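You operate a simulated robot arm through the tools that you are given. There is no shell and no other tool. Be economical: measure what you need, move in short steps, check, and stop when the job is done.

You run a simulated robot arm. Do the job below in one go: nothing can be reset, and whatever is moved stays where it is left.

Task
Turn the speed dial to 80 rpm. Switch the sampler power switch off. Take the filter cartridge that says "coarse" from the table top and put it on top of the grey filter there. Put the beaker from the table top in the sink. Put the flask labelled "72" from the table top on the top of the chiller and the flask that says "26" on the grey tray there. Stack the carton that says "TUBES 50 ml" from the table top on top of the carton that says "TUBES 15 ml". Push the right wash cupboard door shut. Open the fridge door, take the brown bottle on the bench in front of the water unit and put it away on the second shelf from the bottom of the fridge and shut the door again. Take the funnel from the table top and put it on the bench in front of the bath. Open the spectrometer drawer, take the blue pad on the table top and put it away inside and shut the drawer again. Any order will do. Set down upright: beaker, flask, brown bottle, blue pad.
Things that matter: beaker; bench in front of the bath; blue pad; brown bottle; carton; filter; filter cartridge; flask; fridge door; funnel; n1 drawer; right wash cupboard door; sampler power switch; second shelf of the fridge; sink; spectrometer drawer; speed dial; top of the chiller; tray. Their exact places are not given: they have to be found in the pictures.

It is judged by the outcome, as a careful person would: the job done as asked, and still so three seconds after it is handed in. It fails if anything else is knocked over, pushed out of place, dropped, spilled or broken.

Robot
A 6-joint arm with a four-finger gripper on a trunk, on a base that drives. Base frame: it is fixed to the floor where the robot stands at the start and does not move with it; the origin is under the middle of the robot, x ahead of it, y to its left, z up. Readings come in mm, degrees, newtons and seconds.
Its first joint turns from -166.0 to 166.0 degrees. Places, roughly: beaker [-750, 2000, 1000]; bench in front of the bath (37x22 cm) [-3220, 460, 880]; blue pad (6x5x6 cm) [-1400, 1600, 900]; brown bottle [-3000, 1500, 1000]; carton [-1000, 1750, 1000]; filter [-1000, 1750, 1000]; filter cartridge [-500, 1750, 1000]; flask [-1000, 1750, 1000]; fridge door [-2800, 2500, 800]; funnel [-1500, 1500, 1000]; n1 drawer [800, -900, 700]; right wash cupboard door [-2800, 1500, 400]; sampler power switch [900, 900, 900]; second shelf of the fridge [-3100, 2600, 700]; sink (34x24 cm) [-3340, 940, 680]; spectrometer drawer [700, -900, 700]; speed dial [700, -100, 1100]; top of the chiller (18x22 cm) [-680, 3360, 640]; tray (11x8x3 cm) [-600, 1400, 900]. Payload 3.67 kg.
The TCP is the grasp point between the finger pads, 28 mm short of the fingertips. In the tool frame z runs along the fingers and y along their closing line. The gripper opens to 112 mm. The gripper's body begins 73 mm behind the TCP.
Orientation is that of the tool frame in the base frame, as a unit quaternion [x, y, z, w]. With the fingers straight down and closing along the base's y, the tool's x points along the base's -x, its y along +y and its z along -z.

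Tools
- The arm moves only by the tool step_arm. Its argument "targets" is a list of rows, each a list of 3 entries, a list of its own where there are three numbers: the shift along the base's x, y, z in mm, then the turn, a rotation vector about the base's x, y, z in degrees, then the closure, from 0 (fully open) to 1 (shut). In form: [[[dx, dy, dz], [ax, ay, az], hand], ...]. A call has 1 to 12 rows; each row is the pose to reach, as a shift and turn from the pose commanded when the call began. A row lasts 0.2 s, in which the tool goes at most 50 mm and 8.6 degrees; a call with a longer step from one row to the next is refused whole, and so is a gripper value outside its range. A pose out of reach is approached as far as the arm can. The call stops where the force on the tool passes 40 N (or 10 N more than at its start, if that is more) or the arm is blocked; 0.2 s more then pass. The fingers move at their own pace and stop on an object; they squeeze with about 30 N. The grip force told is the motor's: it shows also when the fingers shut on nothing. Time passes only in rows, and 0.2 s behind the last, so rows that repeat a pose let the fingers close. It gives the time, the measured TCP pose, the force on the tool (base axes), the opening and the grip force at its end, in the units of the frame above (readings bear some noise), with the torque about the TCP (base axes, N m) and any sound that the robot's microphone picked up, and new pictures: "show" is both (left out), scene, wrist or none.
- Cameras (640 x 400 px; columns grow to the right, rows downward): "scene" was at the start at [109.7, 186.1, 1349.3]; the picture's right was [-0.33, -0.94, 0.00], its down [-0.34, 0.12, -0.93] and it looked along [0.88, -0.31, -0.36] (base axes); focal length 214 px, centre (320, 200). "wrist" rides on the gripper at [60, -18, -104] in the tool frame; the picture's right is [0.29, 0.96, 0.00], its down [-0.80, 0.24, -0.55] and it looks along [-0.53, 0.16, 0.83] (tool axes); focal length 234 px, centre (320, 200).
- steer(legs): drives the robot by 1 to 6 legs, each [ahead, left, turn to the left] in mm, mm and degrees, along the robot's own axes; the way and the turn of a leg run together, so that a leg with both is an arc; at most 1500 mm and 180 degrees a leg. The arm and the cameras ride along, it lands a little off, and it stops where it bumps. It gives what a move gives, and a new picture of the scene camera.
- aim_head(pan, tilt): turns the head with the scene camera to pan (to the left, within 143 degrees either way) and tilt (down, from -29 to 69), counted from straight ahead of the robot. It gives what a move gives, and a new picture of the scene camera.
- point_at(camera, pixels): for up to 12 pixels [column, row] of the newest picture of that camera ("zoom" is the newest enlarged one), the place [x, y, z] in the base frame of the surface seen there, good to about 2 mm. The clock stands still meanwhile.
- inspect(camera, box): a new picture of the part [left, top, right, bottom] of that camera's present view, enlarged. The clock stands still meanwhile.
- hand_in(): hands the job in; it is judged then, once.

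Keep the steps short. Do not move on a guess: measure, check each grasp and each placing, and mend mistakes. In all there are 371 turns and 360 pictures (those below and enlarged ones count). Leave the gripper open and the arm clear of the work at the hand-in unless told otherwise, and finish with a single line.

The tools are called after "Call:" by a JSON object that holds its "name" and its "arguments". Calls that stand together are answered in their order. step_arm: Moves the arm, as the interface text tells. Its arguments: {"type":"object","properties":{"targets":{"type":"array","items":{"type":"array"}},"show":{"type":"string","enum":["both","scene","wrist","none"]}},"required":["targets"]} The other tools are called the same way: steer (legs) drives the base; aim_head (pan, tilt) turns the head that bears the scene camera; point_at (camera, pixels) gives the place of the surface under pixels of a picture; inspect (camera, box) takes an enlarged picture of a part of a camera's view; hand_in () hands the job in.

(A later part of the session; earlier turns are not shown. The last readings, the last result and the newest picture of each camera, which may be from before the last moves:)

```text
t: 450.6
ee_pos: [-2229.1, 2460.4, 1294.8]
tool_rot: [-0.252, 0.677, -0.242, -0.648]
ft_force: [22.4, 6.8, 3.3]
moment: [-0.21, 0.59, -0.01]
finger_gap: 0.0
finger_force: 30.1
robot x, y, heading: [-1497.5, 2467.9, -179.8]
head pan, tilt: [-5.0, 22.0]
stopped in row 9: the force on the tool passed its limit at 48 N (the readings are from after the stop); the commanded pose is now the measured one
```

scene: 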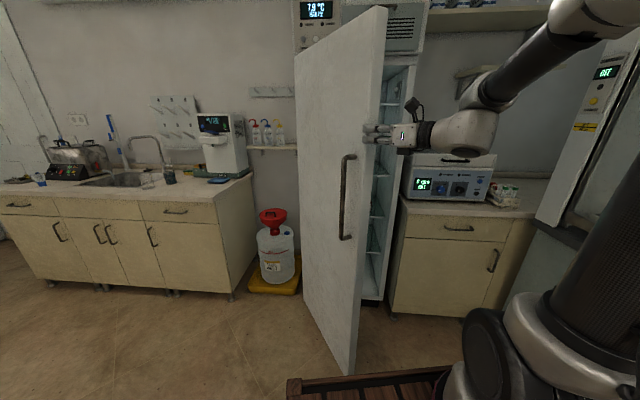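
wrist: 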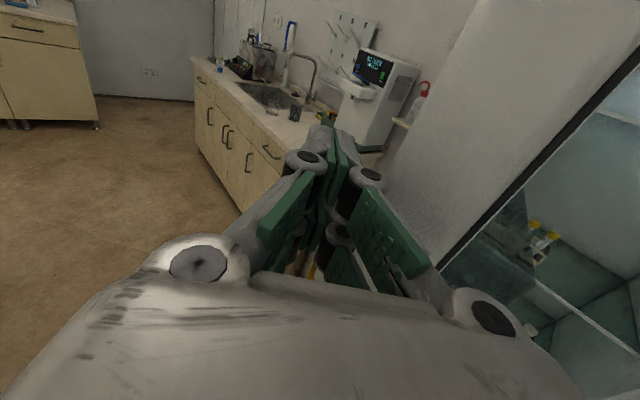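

About 47° now. Retreat a little, turn the tool to az 197°, bring the base 150 ahead.

Call:
{"name": "step_arm", "arguments": {"targets": [[[15, -10, 0], [0, 0, 0], 1], [[35, -20, 0], [0, 0, -7.7], 1], [[50, -25, 0], [0, 0, -15.4], 1], [[50, -25, 0], [0, 0, -23], 1]], "show": "none"}}

Call:
{"name": "steer", "arguments": {"legs": [[120, 0, 0]]}}

Call:
{"name": "point_at", "arguments": {"camera": "scene", "pixels": [[420, 20], [300, 60], [380, 200]]}}

```text
t: 451.6
ee_pos: [-2181.2, 2435.0, 1294.4]
tool_rot: [-0.11, 0.715, -0.107, -0.681]
ft_force: [-0.3, 0.1, 0.1]
moment: [-0.01, -0.02, 0.01]
finger_gap: 0.1
finger_force: 29.7
robot x, y, heading: [-1501.1, 2463.6, -180.2]
head pan, tilt: [-5.0, 22.0]
```

```text
t: 452.8
ee_pos: [-2299.6, 2435.3, 1294.9]
tool_rot: [-0.11, 0.714, -0.106, -0.683]
ft_force: [-0.1, -0.9, 0.0]
moment: [0.0, 0.02, -0.02]
finger_gap: 0.2
finger_force: 30.1
robot x, y, heading: [-1619.7, 2466.2, 179.5]
head pan, tilt: [-5.0, 22.0]
```

scene: 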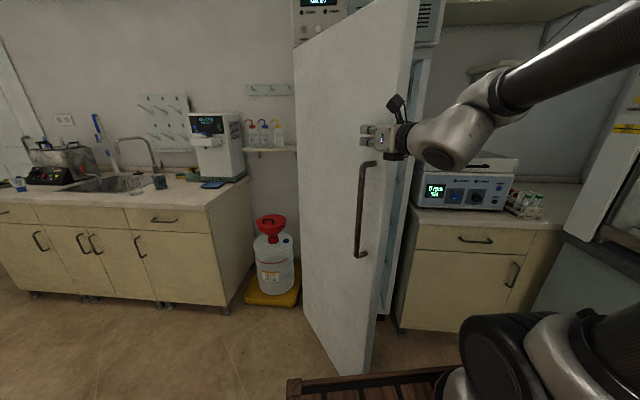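

```text
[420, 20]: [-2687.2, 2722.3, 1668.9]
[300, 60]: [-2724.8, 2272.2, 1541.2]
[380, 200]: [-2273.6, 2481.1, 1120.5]
```

Push on with the arm along the door's arc.

Call:
{"name": "step_arm", "arguments": {"targets": [[[-2, 20, 0], [0, 0, 0], 1], [[-8, 40, 0], [0, 0, 0], 1], [[-18, 56, 0], [0, 0, 0], 1], [[-28, 70, 0], [0, 0, 0], 1], [[-40, 84, 0], [0, 0, 0], 1], [[-52, 100, 0], [0, 0, 0], 1], [[-65, 116, 0], [0, 0, 0], 1], [[-78, 132, 0], [0, 0, 0], 1], [[-91, 147, 0], [0, 0, 0], 1], [[-105, 162, 0], [0, 0, 0], 1], [[-120, 176, 0], [0, 0, 0], 1], [[-136, 190, 0], [0, 0, 0], 1]], "show": "scene"}}

```text
t: 455.4
ee_pos: [-2435.9, 2627.1, 1294.5]
tool_rot: [-0.11, 0.715, -0.107, -0.683]
ft_force: [0.8, -0.5, 0.2]
moment: [0.01, -0.03, -0.02]
finger_gap: 0.0
finger_force: 30.0
robot x, y, heading: [-1620.2, 2468.0, 179.9]
head pan, tilt: [-5.0, 22.0]
```

scene: 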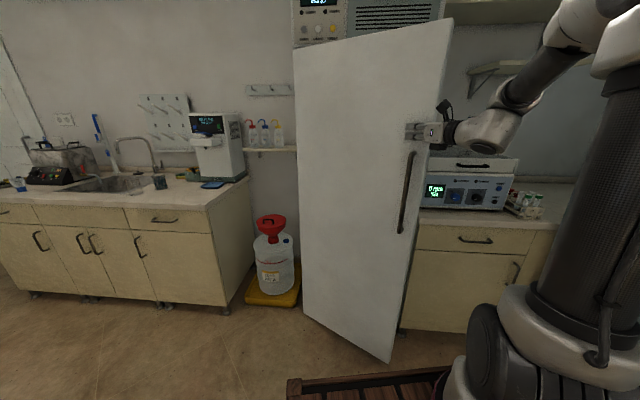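

Around 28°. Continue toward shut.

Call:
{"name": "step_arm", "arguments": {"targets": [[[-17, 13, 0], [0, 0, 0], 1], [[-35, 27, 0], [0, 0, 0], 1], [[-55, 40, 0], [0, 0, 0], 1], [[-75, 52, 0], [0, 0, 0], 1], [[-95, 63, 0], [0, 0, 0], 1], [[-115, 74, 0], [0, 0, 0], 1], [[-136, 84, 0], [0, 0, 0], 1], [[-157, 92, 0], [0, 0, 0], 1], [[-178, 98, 0], [0, 0, 0], 1], [[-200, 103, 0], [0, 0, 0], 1], [[-222, 108, 0], [0, 0, 0], 1], [[-240, 111, 0], [0, 0, 0], 1]], "show": "scene"}}

```text
t: 458.1
ee_pos: [-2671.8, 2735.3, 1295.5]
tool_rot: [-0.112, 0.714, -0.107, -0.682]
ft_force: [22.2, -4.2, 0.1]
moment: [0.06, 0.56, 0.06]
finger_gap: 0.0
finger_force: 30.1
robot x, y, heading: [-1622.0, 2466.8, 180.0]
head pan, tilt: [-5.0, 22.0]
stopped in row 12: the force on the tool passed its limit at 44 N (the readings are from after the stop); the commanded pose is now the measured one
```

scene: 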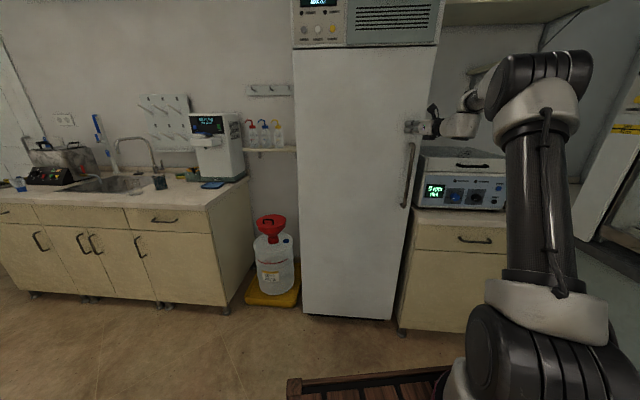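

Check whether it is fully shut.

Call:
{"name": "point_at", "arguments": {"camera": "scene", "pixels": [[300, 150], [350, 150], [395, 150], [395, 280], [425, 80], [410, 165]]}}

Call:
{"name": "inspect", "arguments": {"camera": "scene", "box": [390, 30, 470, 200]}}

```text
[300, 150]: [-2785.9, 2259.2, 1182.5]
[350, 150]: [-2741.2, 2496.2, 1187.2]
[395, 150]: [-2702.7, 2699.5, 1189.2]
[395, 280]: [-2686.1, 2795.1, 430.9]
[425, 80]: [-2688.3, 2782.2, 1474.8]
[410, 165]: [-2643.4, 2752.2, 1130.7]
```

```text
2.35 times, centred on (430, 115) of scene
```

zoom: 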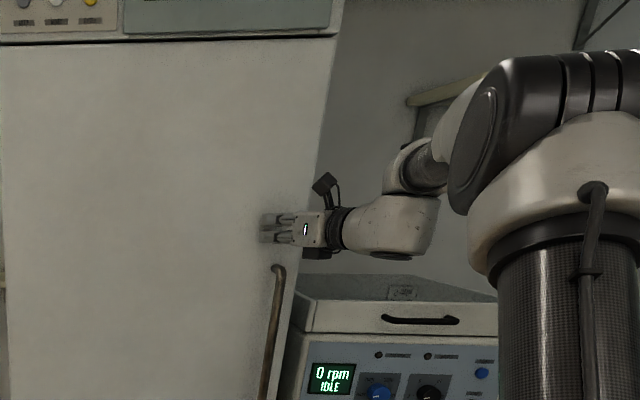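

The handle is back at its original place: the fridge is shut. Drive back along the table's far side to x ≈ -700.

Call:
{"name": "steer", "arguments": {"legs": [[-400, 0, 0], [-520, -110, 0]]}}

Call:
{"name": "step_arm", "arguments": {"targets": [[[30, -20, 10], [0, 0, 0], 0.8], [[60, -40, 20], [0, 0, 0], 0.6], [[90, -60, 30], [0, 0, 0], 0.5], [[120, -80, 40], [0, 0, 0], 0.5], [[150, -100, 50], [0, 0, 0], 0.5], [[180, -120, 60], [0, 0, 0], 0.5], [[210, -140, 70], [0, 0, 0], 0.5]], "show": "none"}}

```text
t: 463.4
ee_pos: [-1745.3, 2850.3, 1292.5]
tool_rot: [-0.107, 0.716, -0.103, -0.682]
ft_force: [0.3, 0.5, -0.3]
moment: [-0.01, -0.01, -0.01]
finger_gap: 0.0
finger_force: 30.2
robot x, y, heading: [-693.0, 2569.2, 179.3]
head pan, tilt: [-5.0, 22.0]
```

scene: 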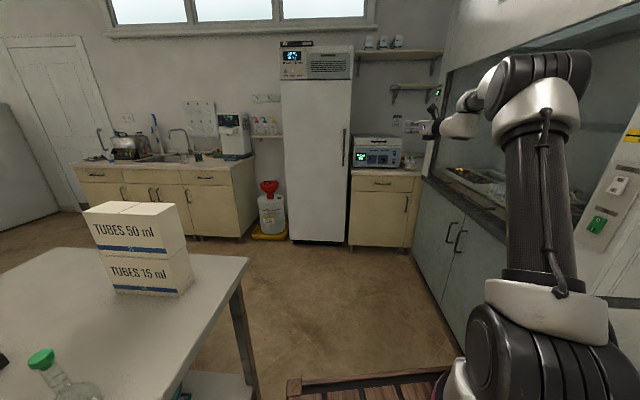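

```text
t: 464.9
ee_pos: [-1533.4, 2712.5, 1363.1]
tool_rot: [-0.107, 0.717, -0.103, -0.681]
ft_force: [0.1, 0.0, -0.8]
moment: [0.01, 0.07, 0.05]
finger_gap: 55.8
finger_force: 0.1
robot x, y, heading: [-693.0, 2564.6, 179.3]
head pan, tilt: [-5.0, 22.0]
```

Unwind the wrist via the left to the ordinary tool-down branch.

Call:
{"name": "step_arm", "arguments": {"targets": [[[8, -7, -13], [6.5, -2.1, 4.8], 0.5], [[17, -14, -27], [13, -4.2, 9.6], 0.5], [[27, -20, -42], [19.5, -6.3, 14.3], 0.5], [[38, -25, -59], [26, -8.4, 19.1], 0.5], [[50, -29, -77], [32.5, -10.5, 23.9], 0.5], [[62, -32, -96], [39, -12.6, 28.7], 0.5], [[75, -34, -115], [45.5, -14.7, 33.5], 0.5], [[88, -34, -134], [52, -16.8, 38.2], 0.5], [[100, -33, -151], [58.5, -19, 43], 0.5]], "show": "none"}}

Call:
{"name": "step_arm", "arguments": {"targets": [[[11, 12, -8], [6.5, -2.1, 4.8], 0.5], [[22, 27, -16], [13, -4.2, 9.6], 0.5], [[33, 44, -23], [19.5, -6.3, 14.3], 0.5], [[43, 62, -29], [26, -8.4, 19.1], 0.5], [[52, 82, -34], [32.5, -10.5, 23.9], 0.5], [[60, 102, -37], [39, -12.6, 28.7], 0.5], [[67, 122, -39], [45.5, -14.7, 33.5], 0.5], [[74, 142, -39], [52, -16.8, 38.2], 0.5], [[80, 161, -39], [58.5, -19, 43], 0.5]], "show": "none"}}

```text
t: 466.9
ee_pos: [-1432.8, 2676.7, 1212.9]
tool_rot: [-0.644, 0.684, 0.004, -0.343]
ft_force: [0.5, 0.6, -0.2]
moment: [0.0, 0.0, 0.02]
finger_gap: 55.9
finger_force: 0.1
robot x, y, heading: [-697.0, 2570.6, 179.3]
head pan, tilt: [-5.0, 22.0]
```

```text
t: 468.9
ee_pos: [-1355.3, 2839.2, 1174.1]
tool_rot: [0.912, -0.37, -0.109, -0.137]
ft_force: [-0.5, 0.1, -1.0]
moment: [0.01, 0.02, -0.01]
finger_gap: 55.9
finger_force: 0.0
robot x, y, heading: [-691.2, 2569.5, 179.5]
head pan, tilt: [-5.0, 22.0]
```

Unwound cleanly. Bring it to plain tool-down ahead of the robot.

Call:
{"name": "step_arm", "arguments": {"targets": [[[6, -38, 9], [-2.3, -1.8, 6.3], 0.5], [[12, -77, 19], [-4.6, -3.7, 12.5], 0.5], [[19, -115, 28], [-6.9, -5.5, 18.8], 0.5], [[25, -154, 38], [-9.3, -7.4, 25], 0.5], [[31, -192, 47], [-11.6, -9.2, 31.3], 0.5], [[38, -231, 57], [-13.9, -11, 37.5], 0.5], [[44, -269, 66], [-16.2, -12.9, 43.8], 0.5], [[44, -269, 66], [-16.2, -12.9, 43.8], 0.5]], "show": "none"}}

Call:
{"name": "steer", "arguments": {"legs": [[0, 0, 90]]}}

Call:
{"name": "aim_head", "arguments": {"pan": -10, "tilt": 32}}

```text
t: 470.8
ee_pos: [-1312.1, 2568.2, 1239.8]
tool_rot: [1.0, 0.002, 0.0, 0.002]
ft_force: [0.2, 0.4, -0.4]
moment: [0.0, -0.01, 0.02]
finger_gap: 56.0
finger_force: 0.1
robot x, y, heading: [-697.8, 2566.6, 179.4]
head pan, tilt: [-5.0, 22.0]
```

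```text
t: 475.0
ee_pos: [-688.7, 1949.4, 1239.9]
tool_rot: [0.704, 0.71, 0.0, 0.001]
ft_force: [-0.2, 0.1, 1.2]
moment: [-0.01, -0.01, -0.04]
finger_gap: 55.8
finger_force: 0.2
robot x, y, heading: [-692.4, 2567.6, -90.5]
head pan, tilt: [-5.0, 22.0]
```

scene: 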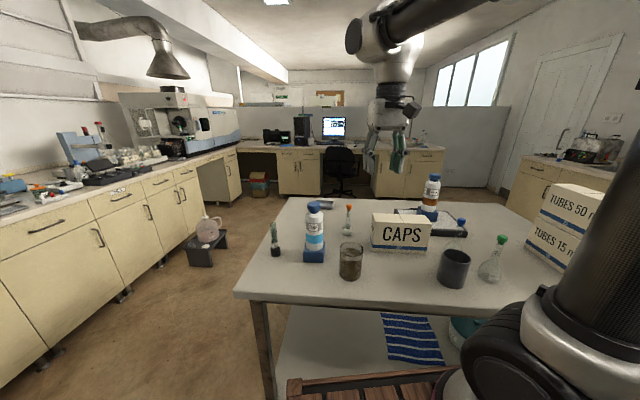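

```text
t: 475.7
ee_pos: [-689.1, 1950.4, 1239.5]
tool_rot: [0.705, 0.71, 0.001, 0.001]
ft_force: [-0.1, -0.7, 0.3]
moment: [-0.05, 0.0, -0.01]
finger_gap: 56.3
finger_force: 0.1
robot x, y, heading: [-690.3, 2565.3, -90.5]
head pan, tilt: [-10.0, 32.0]
```

scene: 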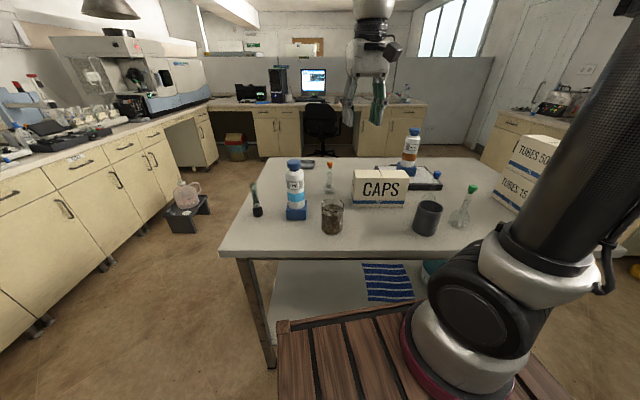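

Good overview from the far side. Move above flask "72" (orange stopper) and look down.

Call:
{"name": "step_arm", "arguments": {"targets": [[[0, -40, 0], [0, 0, 0], 0.4], [[2, -85, 0], [0, 0, 0], 0.3], [[4, -130, 0], [0, 0, 0], 0.3], [[6, -175, 0], [0, 0, 0], 0.3], [[8, -215, -15], [0, 0, 0], 0.3], [[8, -250, -30], [0, 0, 0], 0.3]], "show": "wrist"}}

Call:
{"name": "inspect", "arguments": {"camera": "wrist", "box": [240, 70, 400, 170]}}

```text
t: 477.1
ee_pos: [-681.9, 1701.0, 1210.3]
tool_rot: [0.705, 0.709, 0.0, 0.001]
ft_force: [-0.7, 0.6, 0.8]
moment: [-0.04, -0.02, -0.02]
finger_gap: 78.5
finger_force: 0.0
robot x, y, heading: [-690.6, 2571.3, -90.4]
head pan, tilt: [-10.0, 32.0]
```

wrist: 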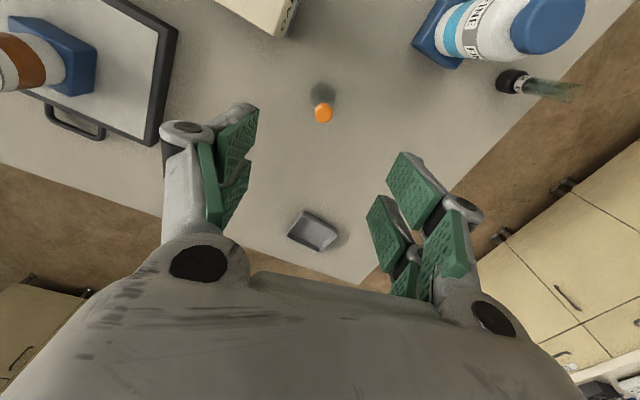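

```text
4.00 times, centred on (320, 120) of wrist
```

zoom: 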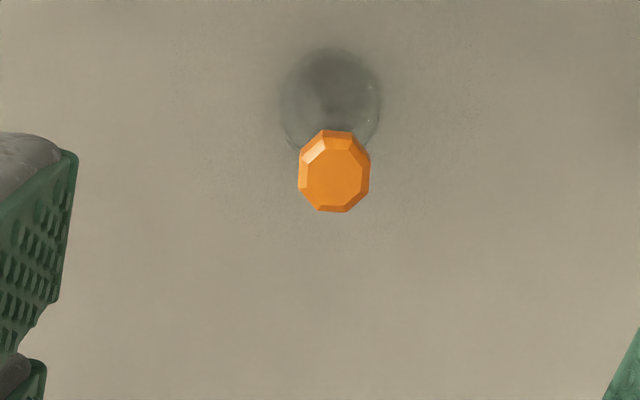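

Call:
{"name": "point_at", "arguments": {"camera": "zoom", "pixels": [[335, 175], [310, 175], [360, 175], [335, 200], [335, 150]]}}

```text
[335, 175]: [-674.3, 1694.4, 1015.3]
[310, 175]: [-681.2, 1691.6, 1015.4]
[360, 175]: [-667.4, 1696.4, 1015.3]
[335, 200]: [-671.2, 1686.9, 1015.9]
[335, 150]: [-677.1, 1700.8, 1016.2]
```

Stopper centre (-674,1694), top 1015. Descend to z = 965 and close on the neck, then lift.

Call:
{"name": "step_arm", "arguments": {"targets": [[[4, -3, -45], [0, 0, 0], 0.4], [[8, -7, -90], [0, 0, 0], 0.45], [[8, -7, -135], [0, 0, 0], 0.45], [[8, -7, -180], [0, 0, 0], 0.45], [[8, -7, -220], [0, 0, 0], 0.45], [[8, -7, -245], [0, 0, 0], 0.5], [[8, -7, -245], [0, 0, 0], 0.7], [[8, -7, -245], [0, 0, 0], 0.85], [[8, -7, -245], [0, 0, 0], 0.95], [[8, -7, -245], [0, 0, 0], 0.97], [[8, -7, -235], [0, 0, 0], 0.97], [[8, -7, -210], [0, 0, 0], 0.97]], "show": "wrist"}}

```text
t: 479.7
ee_pos: [-674.3, 1694.2, 998.9]
tool_rot: [0.704, 0.71, 0.0, 0.0]
ft_force: [-1.1, -0.1, -0.8]
moment: [0.01, 0.02, 0.0]
finger_gap: 13.0
finger_force: 30.0
robot x, y, heading: [-694.6, 2566.0, -90.4]
head pan, tilt: [-10.0, 32.0]
```

wrist: 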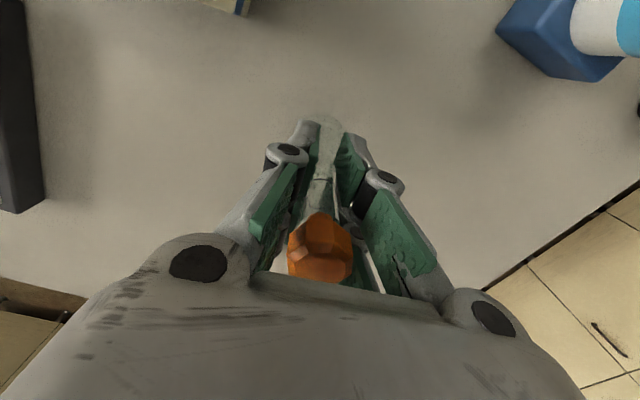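

Held. Lift, retract, and turn around to the chiller.

Call:
{"name": "step_arm", "arguments": {"targets": [[[0, 0, 45], [0, 0, 0], 0.97], [[0, 10, 90], [0, 0, 0], 0.97], [[0, 30, 135], [0, 0, 0], 0.97], [[-2, 60, 175], [0, 0, 0], 0.97], [[-4, 95, 205], [0, 0, 0], 0.97], [[-6, 135, 225], [0, 0, 0], 0.97], [[-10, 180, 240], [0, 0, 0], 0.97], [[-14, 225, 241], [0, 0, 0], 0.97], [[-16, 255, 241], [0, 0, 0], 0.97]], "show": "none"}}

Call:
{"name": "steer", "arguments": {"legs": [[0, 0, 180]]}}

Call:
{"name": "aim_head", "arguments": {"pan": -5, "tilt": 40}}

Call:
{"name": "inspect", "arguments": {"camera": "scene", "box": [200, 120, 440, 270]}}

```text
t: 481.7
ee_pos: [-688.9, 1949.4, 1240.8]
tool_rot: [0.705, 0.71, 0.001, 0.0]
ft_force: [-0.1, -0.5, -1.5]
moment: [0.04, 0.03, -0.02]
finger_gap: 13.0
finger_force: 30.2
robot x, y, heading: [-693.8, 2565.9, -90.6]
head pan, tilt: [-10.0, 32.0]
```

```text
t: 489.5
ee_pos: [-706.3, 3188.5, 1241.8]
tool_rot: [0.715, -0.699, -0.001, 0.0]
ft_force: [0.0, 0.3, -1.4]
moment: [-0.01, -0.01, -0.02]
finger_gap: 13.2
finger_force: 30.0
robot x, y, heading: [-691.7, 2569.9, 90.6]
head pan, tilt: [-10.0, 32.0]
```

scene: 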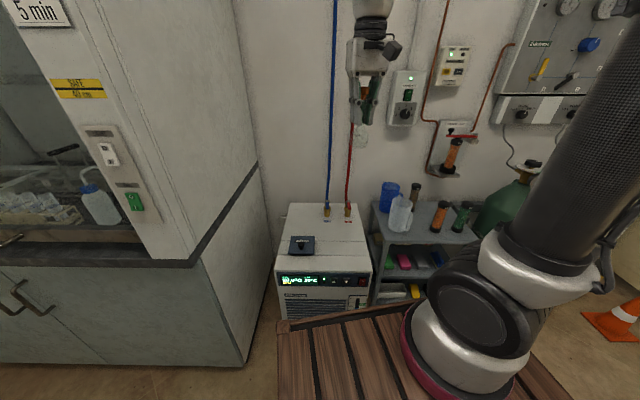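

```text
t: 490.2
ee_pos: [-707.7, 3189.4, 1241.6]
tool_rot: [0.715, -0.699, 0.0, 0.001]
ft_force: [-0.1, -0.7, -0.8]
moment: [0.0, 0.0, -0.02]
finger_gap: 12.7
finger_force: 29.9
robot x, y, heading: [-689.5, 2566.9, 90.4]
head pan, tilt: [-5.0, 40.0]
```

scene: 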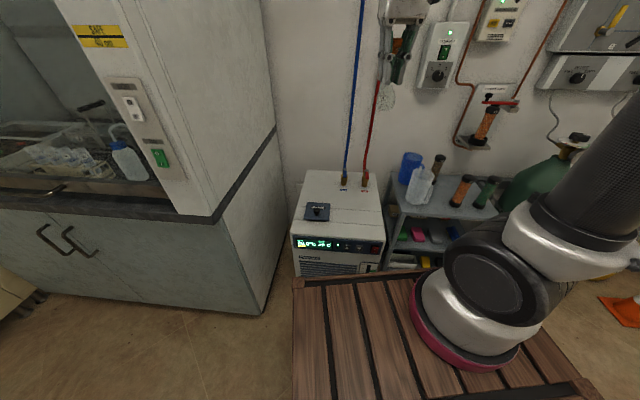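

```text
2.67 times, centred on (320, 195) of scene
```

zoom: 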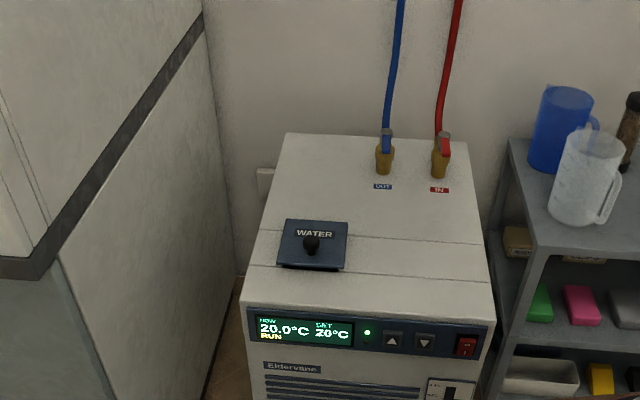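

Call:
{"name": "point_at", "arguments": {"camera": "zoom", "pixels": [[410, 250], [420, 275], [380, 270], [270, 300], [480, 300], [310, 240], [450, 240], [385, 190], [400, 225], [345, 255]]}}

```text
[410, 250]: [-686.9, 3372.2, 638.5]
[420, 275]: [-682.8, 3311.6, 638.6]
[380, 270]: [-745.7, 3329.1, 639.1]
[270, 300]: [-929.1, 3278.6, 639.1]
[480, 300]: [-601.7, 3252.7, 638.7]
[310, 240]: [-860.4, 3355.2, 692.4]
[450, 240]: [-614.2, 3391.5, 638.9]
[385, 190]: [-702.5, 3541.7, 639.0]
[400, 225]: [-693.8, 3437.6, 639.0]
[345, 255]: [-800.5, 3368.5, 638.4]
```

The right half of the chiller top is free at (-680,3355,639). Carry the flask over and lower it.

Call:
{"name": "step_arm", "arguments": {"targets": [[[7, 40, -20], [0, 0, 0], 0.97], [[14, 80, -45], [0, 0, 0], 0.97], [[21, 120, -70], [0, 0, 0], 0.97], [[27, 166, -85], [0, 0, 0], 0.97], [[27, 166, -130], [0, 0, 0], 0.97], [[27, 166, -175], [0, 0, 0], 0.97], [[27, 166, -220], [0, 0, 0], 0.97], [[27, 166, -265], [0, 0, 0], 0.97], [[27, 166, -310], [0, 0, 0], 0.97], [[27, 166, -355], [0, 0, 0], 0.97], [[27, 166, -400], [0, 0, 0], 0.97], [[27, 166, -440], [0, 0, 0], 0.97]], "show": "none"}}

Call:
{"name": "step_arm", "arguments": {"targets": [[[0, 0, -30], [0, 0, 0], 0.97], [[0, 0, -55], [0, 0, 0], 0.97], [[0, 0, -68], [0, 0, 0], 0.97]]}}

```text
t: 492.8
ee_pos: [-679.8, 3355.1, 798.6]
tool_rot: [0.715, -0.699, -0.001, 0.001]
ft_force: [-1.2, -0.7, -0.5]
moment: [0.03, -0.02, 0.01]
finger_gap: 13.2
finger_force: 30.1
robot x, y, heading: [-692.5, 2570.8, 90.4]
head pan, tilt: [-5.0, 40.0]
```

```text
t: 493.6
ee_pos: [-681.3, 3353.9, 732.4]
tool_rot: [0.715, -0.699, 0.001, 0.001]
ft_force: [-0.2, 0.0, 0.7]
moment: [0.0, -0.01, 0.01]
finger_gap: 13.2
finger_force: 30.3
robot x, y, heading: [-693.2, 2568.0, 90.3]
head pan, tilt: [-5.0, 40.0]
```

scene: 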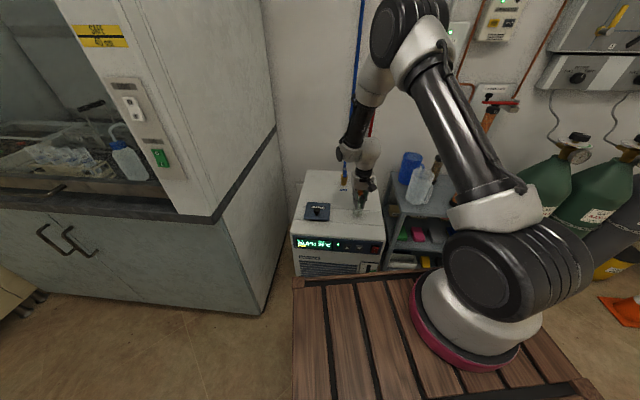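
wrist: 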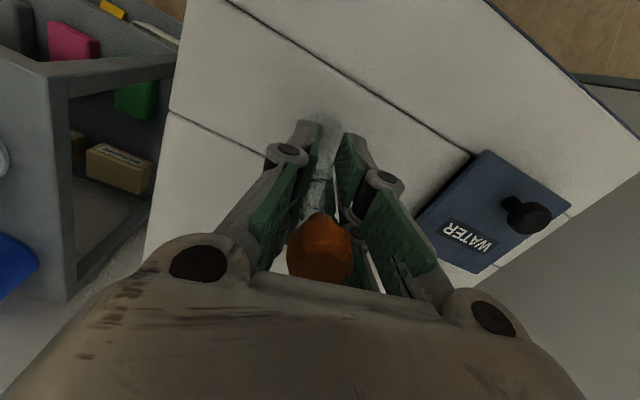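

Call:
{"name": "step_arm", "arguments": {"targets": [[[0, 0, -3], [0, 0, 0], 0.97], [[0, 0, -6], [0, 0, 0], 0.97], [[0, 0, -8], [0, 0, 0], 0.97], [[0, 0, -10], [0, 0, 0], 0.97]], "show": "none"}}

```text
t: 494.6
ee_pos: [-681.1, 3355.1, 723.3]
tool_rot: [0.715, -0.699, -0.002, 0.0]
ft_force: [-0.4, -0.8, -0.9]
moment: [0.01, 0.02, 0.04]
finger_gap: 12.8
finger_force: 29.9
robot x, y, heading: [-693.9, 2567.8, 90.2]
head pan, tilt: [-5.0, 40.0]
```

Call:
{"name": "step_arm", "arguments": {"targets": [[[0, 0, -1.5], [0, 0, 0], 0.97], [[0, 0, -3], [0, 0, 0], 0.97], [[0, 0, -4.5], [0, 0, 0], 0.97]], "show": "none"}}

```text
t: 495.3
ee_pos: [-680.4, 3355.8, 721.0]
tool_rot: [0.715, -0.699, -0.003, -0.001]
ft_force: [0.7, -3.6, 15.0]
moment: [-0.22, -0.02, -0.01]
finger_gap: 12.9
finger_force: 29.8
robot x, y, heading: [-691.6, 2567.2, 90.7]
head pan, tilt: [-5.0, 40.0]
stopped in row 3: the force on the tool passed its limit at 40 N (the readings are from after the stop); the commanded pose is now the measured one
```

Contact. Release gently and rise straight up.

Call:
{"name": "step_arm", "arguments": {"targets": [[[0, 0, 1], [0, 0, 0], 0.9], [[0, 0, 1], [0, 0, 0], 0.75], [[0, 0, 1], [0, 0, 0], 0.65], [[0, 0, 1], [0, 0, 0], 0.6], [[0, 0, 30], [0, 0, 0], 0.6], [[0, 0, 75], [0, 0, 0], 0.6], [[0, 0, 120], [0, 0, 0], 0.6], [[0, 0, 165], [0, 0, 0], 0.6], [[0, -10, 210], [0, 0, 0], 0.6], [[0, -30, 255], [0, 0, 0], 0.6]], "show": "wrist"}}

```text
t: 497.5
ee_pos: [-683.2, 3325.9, 976.4]
tool_rot: [0.715, -0.7, -0.001, 0.0]
ft_force: [0.5, 0.0, -0.1]
moment: [-0.06, -0.02, 0.02]
finger_gap: 45.0
finger_force: 0.1
robot x, y, heading: [-692.8, 2569.7, 90.2]
head pan, tilt: [-5.0, 40.0]
```

wrist: 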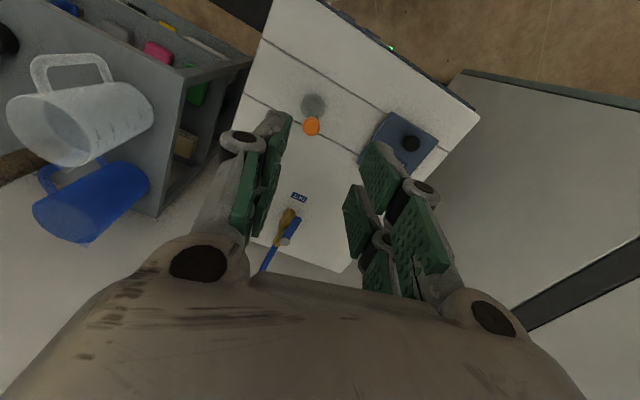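

The flask stands on the chiller. Retract and turn back to the table.

Call:
{"name": "step_arm", "arguments": {"targets": [[[0, -20, 40], [0, 0, 0], 0.5], [[0, -40, 80], [0, 0, 0], 0.5], [[0, -60, 122], [0, 0, 0], 0.5], [[-4, -80, 164], [0, 0, 0], 0.5], [[-8, -105, 205], [0, 0, 0], 0.5], [[-10, -125, 240], [0, 0, 0], 0.5], [[-10, -138, 264], [0, 0, 0], 0.5]], "show": "none"}}

Call:
{"name": "steer", "arguments": {"legs": [[0, 0, 180]]}}

Call:
{"name": "step_arm", "arguments": {"targets": [[[-40, 10, 0], [0, 0, 0], 0.5], [[-80, 10, 0], [0, 0, 0], 0.5], [[-120, 5, 0], [0, 0, 0], 0.4], [[-160, 0, 0], [0, 0, 0], 0.4], [[-200, -10, 0], [0, 0, 0], 0.4], [[-240, -25, -5], [0, 0, 0], 0.4], [[-275, -45, -15], [0, 0, 0], 0.4], [[-295, -60, -30], [0, 0, 0], 0.4]], "show": "wrist"}}

```text
t: 499.1
ee_pos: [-688.0, 3188.5, 1240.3]
tool_rot: [0.715, -0.699, -0.002, 0.0]
ft_force: [-0.1, 0.4, -0.8]
moment: [-0.04, 0.01, 0.02]
finger_gap: 56.0
finger_force: 0.1
robot x, y, heading: [-691.2, 2568.4, 90.2]
head pan, tilt: [-5.0, 40.0]
```

```text
t: 506.9
ee_pos: [-683.2, 1949.3, 1240.9]
tool_rot: [0.69, 0.724, -0.001, 0.001]
ft_force: [-0.4, 0.0, 0.5]
moment: [0.01, 0.01, 0.0]
finger_gap: 56.2
finger_force: 0.0
robot x, y, heading: [-692.3, 2568.8, -88.5]
head pan, tilt: [-5.0, 40.0]
```

scene: 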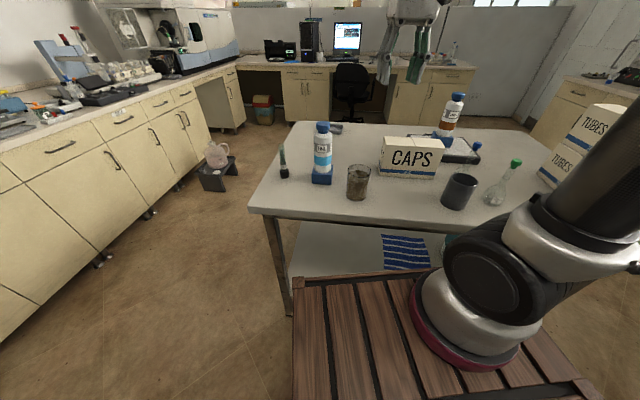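

```text
t: 508.7
ee_pos: [-976.8, 1891.1, 1213.1]
tool_rot: [0.69, 0.723, -0.001, 0.002]
ft_force: [-0.1, 0.6, 0.4]
moment: [-0.04, 0.05, -0.02]
finger_gap: 67.1
finger_force: 0.2
robot x, y, heading: [-693.6, 2568.8, -88.0]
head pan, tilt: [-5.0, 40.0]
```

wrist: 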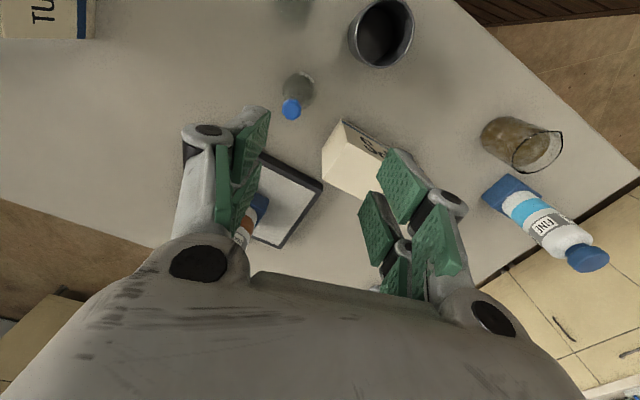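

Call:
{"name": "inspect", "arguments": {"camera": "wrist", "box": [230, 50, 390, 150]}}

Call:
{"name": "point_at", "arguments": {"camera": "wrist", "pixels": [[291, 107], [288, 107], [294, 108], [291, 104], [291, 111], [380, 35], [350, 130], [300, 85]]}}

```text
4.00 times, centred on (310, 100) of wrist
```

zoom: 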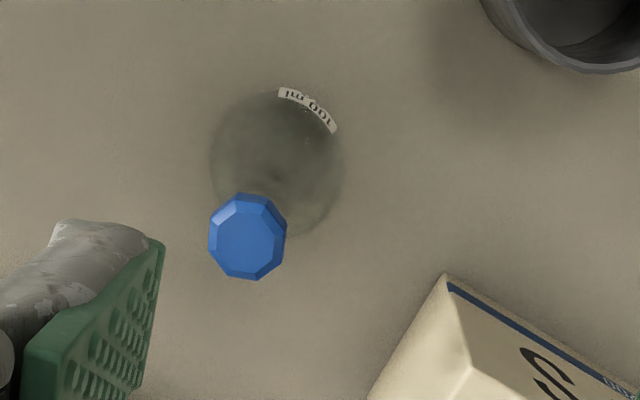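

```text
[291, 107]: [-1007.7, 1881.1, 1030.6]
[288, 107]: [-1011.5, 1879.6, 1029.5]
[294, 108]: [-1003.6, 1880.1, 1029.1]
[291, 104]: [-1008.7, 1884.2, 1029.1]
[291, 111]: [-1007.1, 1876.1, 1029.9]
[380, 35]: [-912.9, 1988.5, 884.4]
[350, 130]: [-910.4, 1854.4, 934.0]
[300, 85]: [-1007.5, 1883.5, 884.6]
```

Blue stopper "26": centre (-1008,1880), top 1030. Descend to z = 975, close on the neck, lift.

Call:
{"name": "step_arm", "arguments": {"targets": [[[-15, -5, -40], [0, 0, 0], 0.4], [[-31, -10.5, -80], [0, 0, 0], 0.45], [[-31, -10.5, -125], [0, 0, 0], 0.45], [[-31, -10.5, -170], [0, 0, 0], 0.45], [[-31, -10.5, -210], [0, 0, 0], 0.45], [[-31, -10.5, -238], [0, 0, 0], 0.5], [[-31, -10.5, -238], [0, 0, 0], 0.7], [[-31, -10.5, -238], [0, 0, 0], 0.85], [[-31, -10.5, -238], [0, 0, 0], 0.95], [[-31, -10.5, -238], [0, 0, 0], 0.97], [[-31, -10.5, -228], [0, 0, 0], 0.97], [[-31, -10.5, -200], [0, 0, 0], 0.97]], "show": "wrist"}}

```text
t: 511.3
ee_pos: [-1008.2, 1879.3, 1010.8]
tool_rot: [0.69, 0.724, 0.0, 0.002]
ft_force: [-0.1, -0.6, -0.7]
moment: [0.01, -0.04, 0.03]
finger_gap: 14.7
finger_force: 29.3
robot x, y, heading: [-693.0, 2567.2, -88.5]
head pan, tilt: [-5.0, 40.0]
```

wrist: 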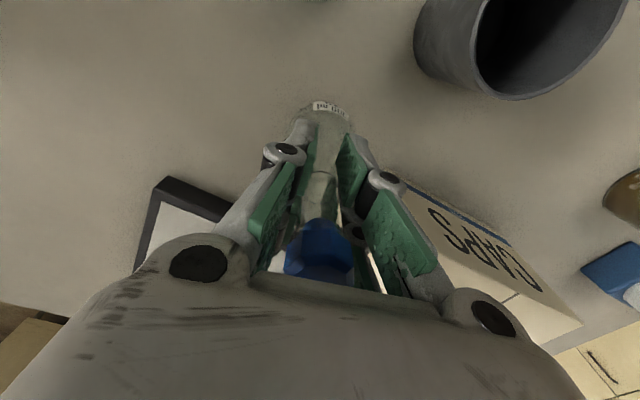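

Held. Lift and retract, then drive round the table's east side.

Call:
{"name": "step_arm", "arguments": {"targets": [[[0, 5, 45], [0, 0, 0], 0.97], [[0, 10, 90], [0, 0, 0], 0.97], [[10, 15, 135], [0, 0, 0], 0.97], [[30, 25, 175], [0, 0, 0], 0.97], [[60, 35, 210], [0, 0, 0], 0.97], [[95, 45, 229], [0, 0, 0], 0.97], [[140, 50, 229], [0, 0, 0], 0.97], [[185, 55, 229], [0, 0, 0], 0.97], [[230, 60, 229], [0, 0, 0], 0.97], [[275, 65, 229], [0, 0, 0], 0.97], [[318, 70, 229], [0, 0, 0], 0.97]], "show": "none"}}

Call:
{"name": "steer", "arguments": {"legs": [[0, 930, 0], [1165, 0, 0], [0, 0, -91.5]]}}

Call:
{"name": "aim_head", "arguments": {"pan": -5, "tilt": 32}}

```text
t: 513.7
ee_pos: [-688.7, 1949.7, 1237.9]
tool_rot: [0.691, 0.723, 0.0, 0.002]
ft_force: [-0.3, 0.6, -0.7]
moment: [0.0, -0.03, -0.02]
finger_gap: 14.8
finger_force: 29.6
robot x, y, heading: [-690.4, 2566.4, -88.1]
head pan, tilt: [-5.0, 40.0]
```

```text
t: 527.8
ee_pos: [-345.0, 1442.8, 1237.6]
tool_rot: [1.0, 0.028, -0.002, 0.001]
ft_force: [0.1, 0.0, -0.9]
moment: [0.0, -0.02, 0.0]
finger_gap: 15.2
finger_force: 30.0
robot x, y, heading: [275.9, 1455.8, -177.7]
head pan, tilt: [-5.0, 40.0]
```

scene: 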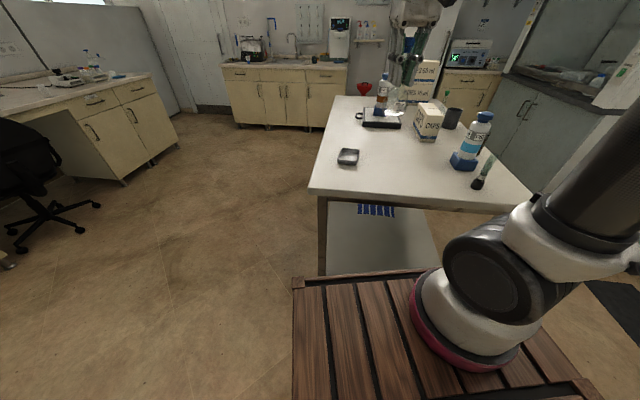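

```text
t: 528.5
ee_pos: [-345.2, 1442.5, 1236.6]
tool_rot: [1.0, 0.029, -0.002, 0.001]
ft_force: [-0.2, 0.6, -0.4]
moment: [0.03, -0.01, -0.01]
finger_gap: 14.8
finger_force: 30.1
robot x, y, heading: [270.2, 1453.2, -177.4]
head pan, tilt: [-5.0, 32.0]
```

scene: 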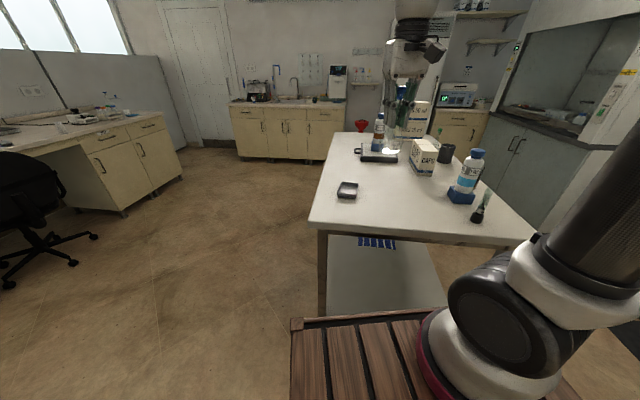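

Measure the tray.

Call:
{"name": "inspect", "arguments": {"camera": "scene", "box": [316, 165, 380, 205]}}

Call:
{"name": "point_at", "arguments": {"camera": "zoom", "pixels": [[315, 255], [225, 310], [410, 335], [260, 180], [415, 195], [320, 220], [300, 290]]}}

```text
10.00 times, centred on (348, 185) of scene
```

zoom: 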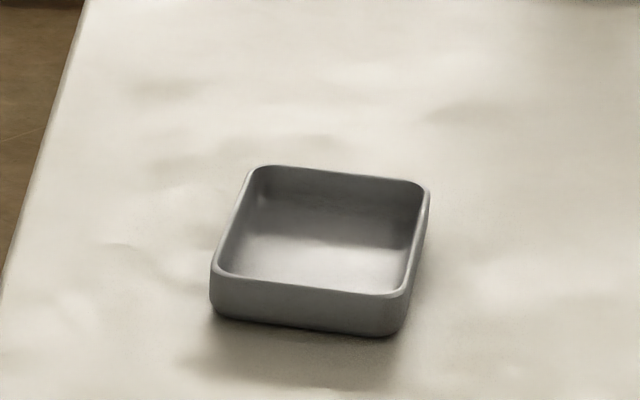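

```text
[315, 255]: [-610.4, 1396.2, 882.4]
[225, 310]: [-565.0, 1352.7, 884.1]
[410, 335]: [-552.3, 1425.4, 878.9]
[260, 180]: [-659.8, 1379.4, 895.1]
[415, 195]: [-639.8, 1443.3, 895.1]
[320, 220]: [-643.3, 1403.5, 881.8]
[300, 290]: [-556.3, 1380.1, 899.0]
```

Tray floor centre ≈ (-606,1398,882). Carry the flask over and lower.

Call:
{"name": "step_arm", "arguments": {"targets": [[[-44, -7, 0], [0, 0, 0], 0.97], [[-88, -15, 0], [0, 0, 0], 0.97], [[-131, -22, 0], [0, 0, 0], 0.97], [[-175, -30, -5], [0, 0, 0], 0.97], [[-218, -37, -20], [0, 0, 0], 0.97], [[-261, -44, -40], [0, 0, 0], 0.97], [[-261, -44, -85], [0, 0, 0], 0.97], [[-261, -44, -130], [0, 0, 0], 0.97], [[-261, -44, -175], [0, 0, 0], 0.97], [[-261, -44, -215], [0, 0, 0], 0.97], [[-261, -44, -240], [0, 0, 0], 0.97], [[-261, -44, -248], [0, 0, 0], 0.97]]}}

Call:
{"name": "inspect", "arguments": {"camera": "scene", "box": [300, 130, 396, 210]}}

```text
t: 531.1
ee_pos: [-606.4, 1399.9, 988.8]
tool_rot: [1.0, 0.029, -0.001, 0.001]
ft_force: [0.5, 0.5, -0.3]
moment: [-0.02, 0.01, 0.02]
finger_gap: 15.0
finger_force: 30.1
robot x, y, heading: [274.5, 1451.0, -177.6]
head pan, tilt: [-5.0, 32.0]
```

scene: 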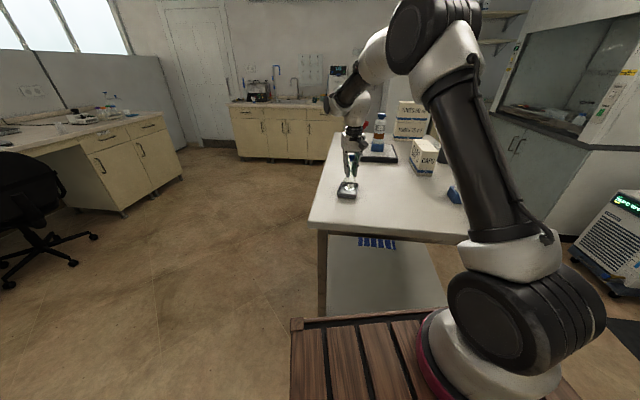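
wrist: 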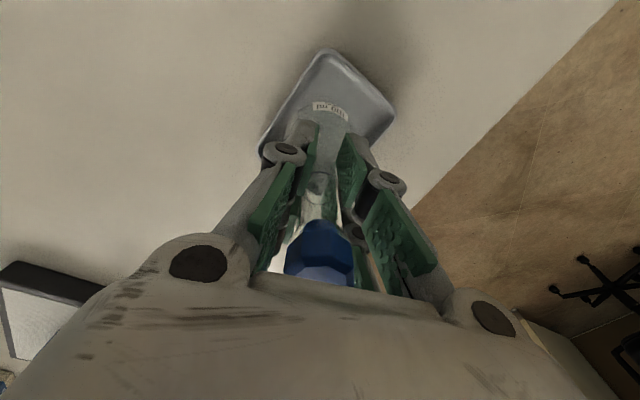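

```text
5.00 times, centred on (348, 170) of scene
```

zoom: 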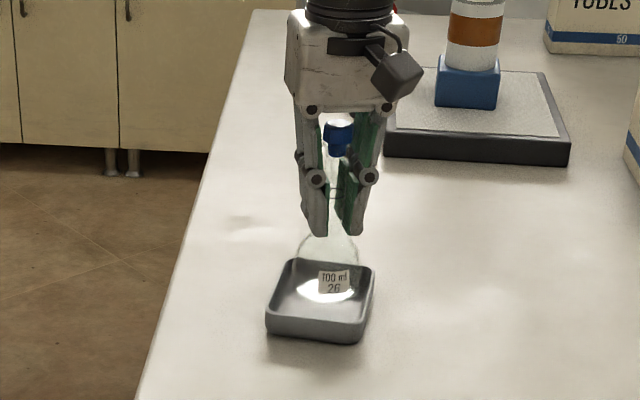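

The flask is above the tray's middle. Lower to contact.

Call:
{"name": "step_arm", "arguments": {"targets": [[[3, -1, -4], [0, 0, 0], 0.97], [[4, -1, -7], [0, 0, 0], 0.97], [[4, -1, -9.5], [0, 0, 0], 0.97], [[4, -1, -11.5], [0, 0, 0], 0.97]], "show": "none"}}

```text
t: 532.1
ee_pos: [-601.6, 1398.3, 978.6]
tool_rot: [1.0, 0.028, -0.002, 0.0]
ft_force: [0.1, -0.4, 0.0]
moment: [0.0, 0.01, 0.01]
finger_gap: 14.7
finger_force: 30.4
robot x, y, heading: [275.3, 1454.9, -177.6]
head pan, tilt: [-5.0, 32.0]
```

Call:
{"name": "step_arm", "arguments": {"targets": [[[0, 0, -1.5], [0, 0, 0], 0.97], [[0, 0, -3], [0, 0, 0], 0.97], [[0, 0, -4], [0, 0, 0], 0.97]], "show": "none"}}

```text
t: 532.9
ee_pos: [-603.0, 1397.1, 977.5]
tool_rot: [1.0, 0.029, -0.003, 0.001]
ft_force: [2.5, -0.8, 20.7]
moment: [0.12, -0.37, -0.04]
finger_gap: 14.9
finger_force: 30.3
robot x, y, heading: [272.0, 1454.0, -177.6]
head pan, tilt: [-5.0, 32.0]
```

Contact. Release and rise straight up.

Call:
{"name": "step_arm", "arguments": {"targets": [[[0, 0, 1], [0, 0, 0], 0.9], [[0, 0, 1], [0, 0, 0], 0.75], [[0, 0, 1], [0, 0, 0], 0.65], [[0, 0, 1], [0, 0, 0], 0.6], [[0, 0, 30], [0, 0, 0], 0.6], [[0, 0, 75], [0, 0, 0], 0.6], [[0, 0, 120], [0, 0, 0], 0.6], [[10, 0, 165], [0, 0, 0], 0.6], [[30, 0, 205], [0, 0, 0], 0.6], [[60, 0, 240], [0, 0, 0], 0.6]], "show": "scene"}}

Call:
{"name": "inspect", "arguments": {"camera": "scene", "box": [300, 110, 500, 235]}}

```text
t: 535.1
ee_pos: [-540.5, 1396.3, 1215.4]
tool_rot: [1.0, 0.028, -0.001, 0.001]
ft_force: [-0.3, 0.2, -0.9]
moment: [0.05, -0.09, 0.02]
finger_gap: 44.8
finger_force: 0.0
robot x, y, heading: [273.1, 1453.6, -177.9]
head pan, tilt: [-5.0, 32.0]
```

scene: 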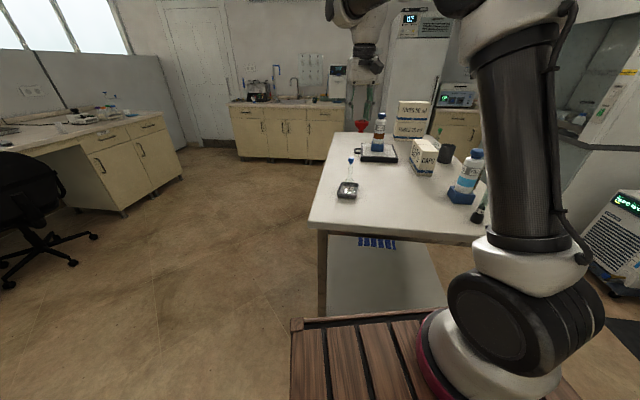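

```text
3.20 times, centred on (400, 172) of scene
```

zoom: 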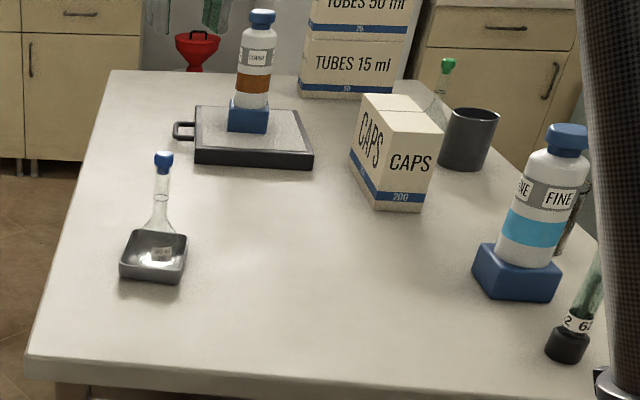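

Flask 26 stands in the tray. Last: the beaker. Retract and drive back to the table's north side.

Call:
{"name": "step_arm", "arguments": {"targets": [[[45, 10, 5], [0, 0, 0], 0.5], [[90, 20, 10], [0, 0, 0], 0.5], [[135, 30, 15], [0, 0, 0], 0.4], [[180, 40, 22], [0, 0, 0], 0.3]], "show": "none"}}

Call:
{"name": "steer", "arguments": {"legs": [[0, 0, 88], [-1130, 0, 0], [0, -900, 0]]}}

Call:
{"name": "step_arm", "arguments": {"targets": [[[0, 0, -10], [0, 0, 0], 0.1], [[0, 0, -20], [0, 0, 0], 0]], "show": "wrist"}}

```text
t: 536.1
ee_pos: [-360.4, 1438.9, 1236.6]
tool_rot: [1.0, 0.028, -0.002, 0.0]
ft_force: [-1.1, 0.3, -0.4]
moment: [0.03, -0.03, -0.01]
finger_gap: 78.4
finger_force: 0.0
robot x, y, heading: [279.1, 1459.5, -177.6]
head pan, tilt: [-5.0, 32.0]
```

```text
t: 549.9
ee_pos: [-647.4, 1925.6, 1238.3]
tool_rot: [0.702, 0.713, 0.0, 0.002]
ft_force: [0.1, 0.6, 0.3]
moment: [0.03, 0.0, -0.02]
finger_gap: 78.5
finger_force: 0.0
robot x, y, heading: [-635.0, 2558.6, -89.9]
head pan, tilt: [-5.0, 32.0]
```

scene: 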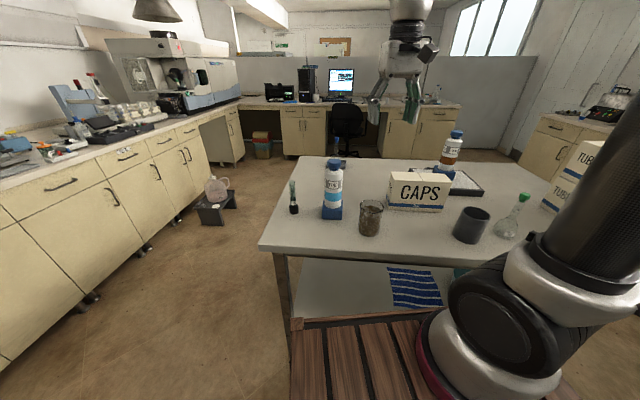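

```text
t: 550.5
ee_pos: [-647.0, 1926.2, 1218.4]
tool_rot: [0.702, 0.712, 0.0, 0.002]
ft_force: [0.0, -0.9, -0.1]
moment: [0.01, 0.01, -0.02]
finger_gap: 112.0
finger_force: 0.1
robot x, y, heading: [-635.8, 2561.9, -89.6]
head pan, tilt: [-5.0, 32.0]
```

wrist: 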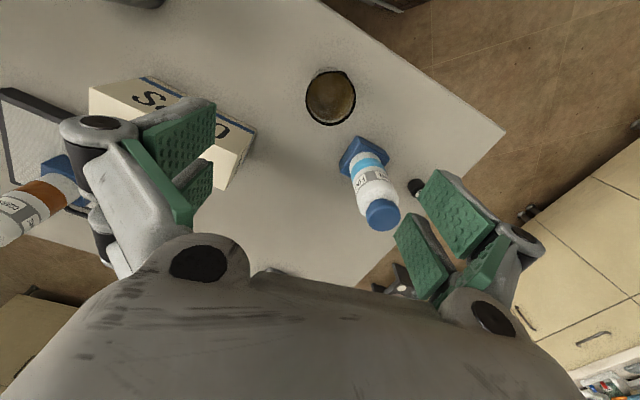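

Call:
{"name": "inspect", "arguments": {"camera": "wrist", "box": [264, 50, 424, 150]}}

Call:
{"name": "point_at", "arguments": {"camera": "zoom", "pixels": [[170, 190], [362, 190], [262, 85], [262, 298], [262, 190], [330, 120], [200, 120], [250, 250]]}}

```text
4.00 times, centred on (344, 100) of wrist
```

zoom: 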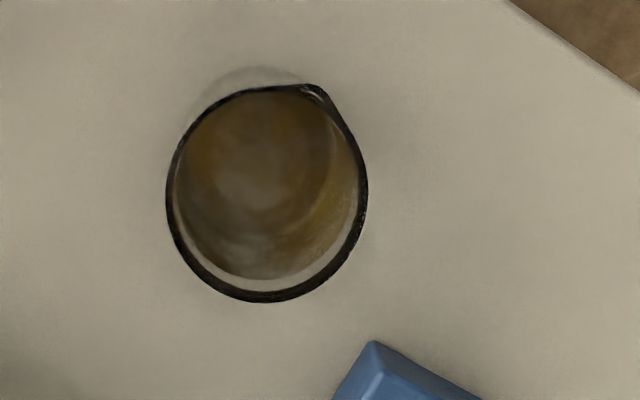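

```text
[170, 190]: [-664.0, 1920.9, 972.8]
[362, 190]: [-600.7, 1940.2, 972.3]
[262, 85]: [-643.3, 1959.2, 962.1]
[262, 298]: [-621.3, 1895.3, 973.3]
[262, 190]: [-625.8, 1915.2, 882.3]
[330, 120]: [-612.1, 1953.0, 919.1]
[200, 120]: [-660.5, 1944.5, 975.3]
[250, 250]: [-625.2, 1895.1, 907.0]
```

An (empty, stained) glass beaker: rim centre (-632,1928,974), radius 33. Descend to z = 940 around it, close gently, lift.

Call:
{"name": "step_arm", "arguments": {"targets": [[[8, 1, -45], [0, 0, 0], 0], [[15, 2.5, -90], [0, 0, 0], 0], [[15, 2.5, -135], [0, 0, 0], 0], [[15, 2.5, -180], [0, 0, 0], 0], [[15, 2.5, -225], [0, 0, 0], 0], [[15, 2.5, -262], [0, 0, 0], 0], [[15, 2.5, -278], [0, 0, 0], 0.1], [[15, 2.5, -278], [0, 0, 0], 0.25], [[15, 2.5, -278], [0, 0, 0], 0.4], [[15, 2.5, -278], [0, 0, 0], 0.55], [[15, 2.5, -278], [0, 0, 0], 0.6], [[15, 2.5, -262], [0, 0, 0], 0.6]], "show": "wrist"}}

```text
t: 553.1
ee_pos: [-630.5, 1928.6, 954.3]
tool_rot: [0.702, 0.712, -0.001, 0.002]
ft_force: [-0.4, -0.4, 0.3]
moment: [-0.02, 0.0, 0.02]
finger_gap: 67.4
finger_force: 29.8
robot x, y, heading: [-635.9, 2560.2, -89.6]
head pan, tilt: [-5.0, 32.0]
```

wrist: 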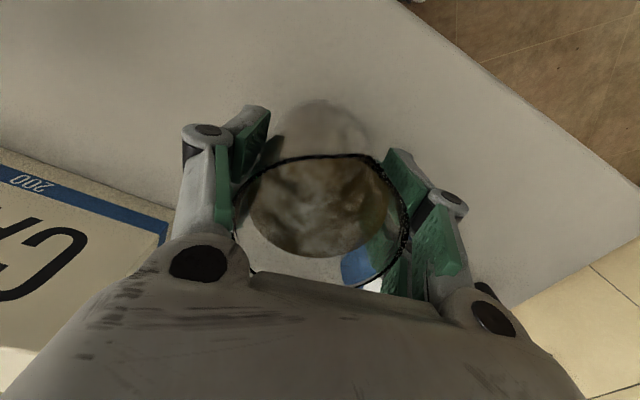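

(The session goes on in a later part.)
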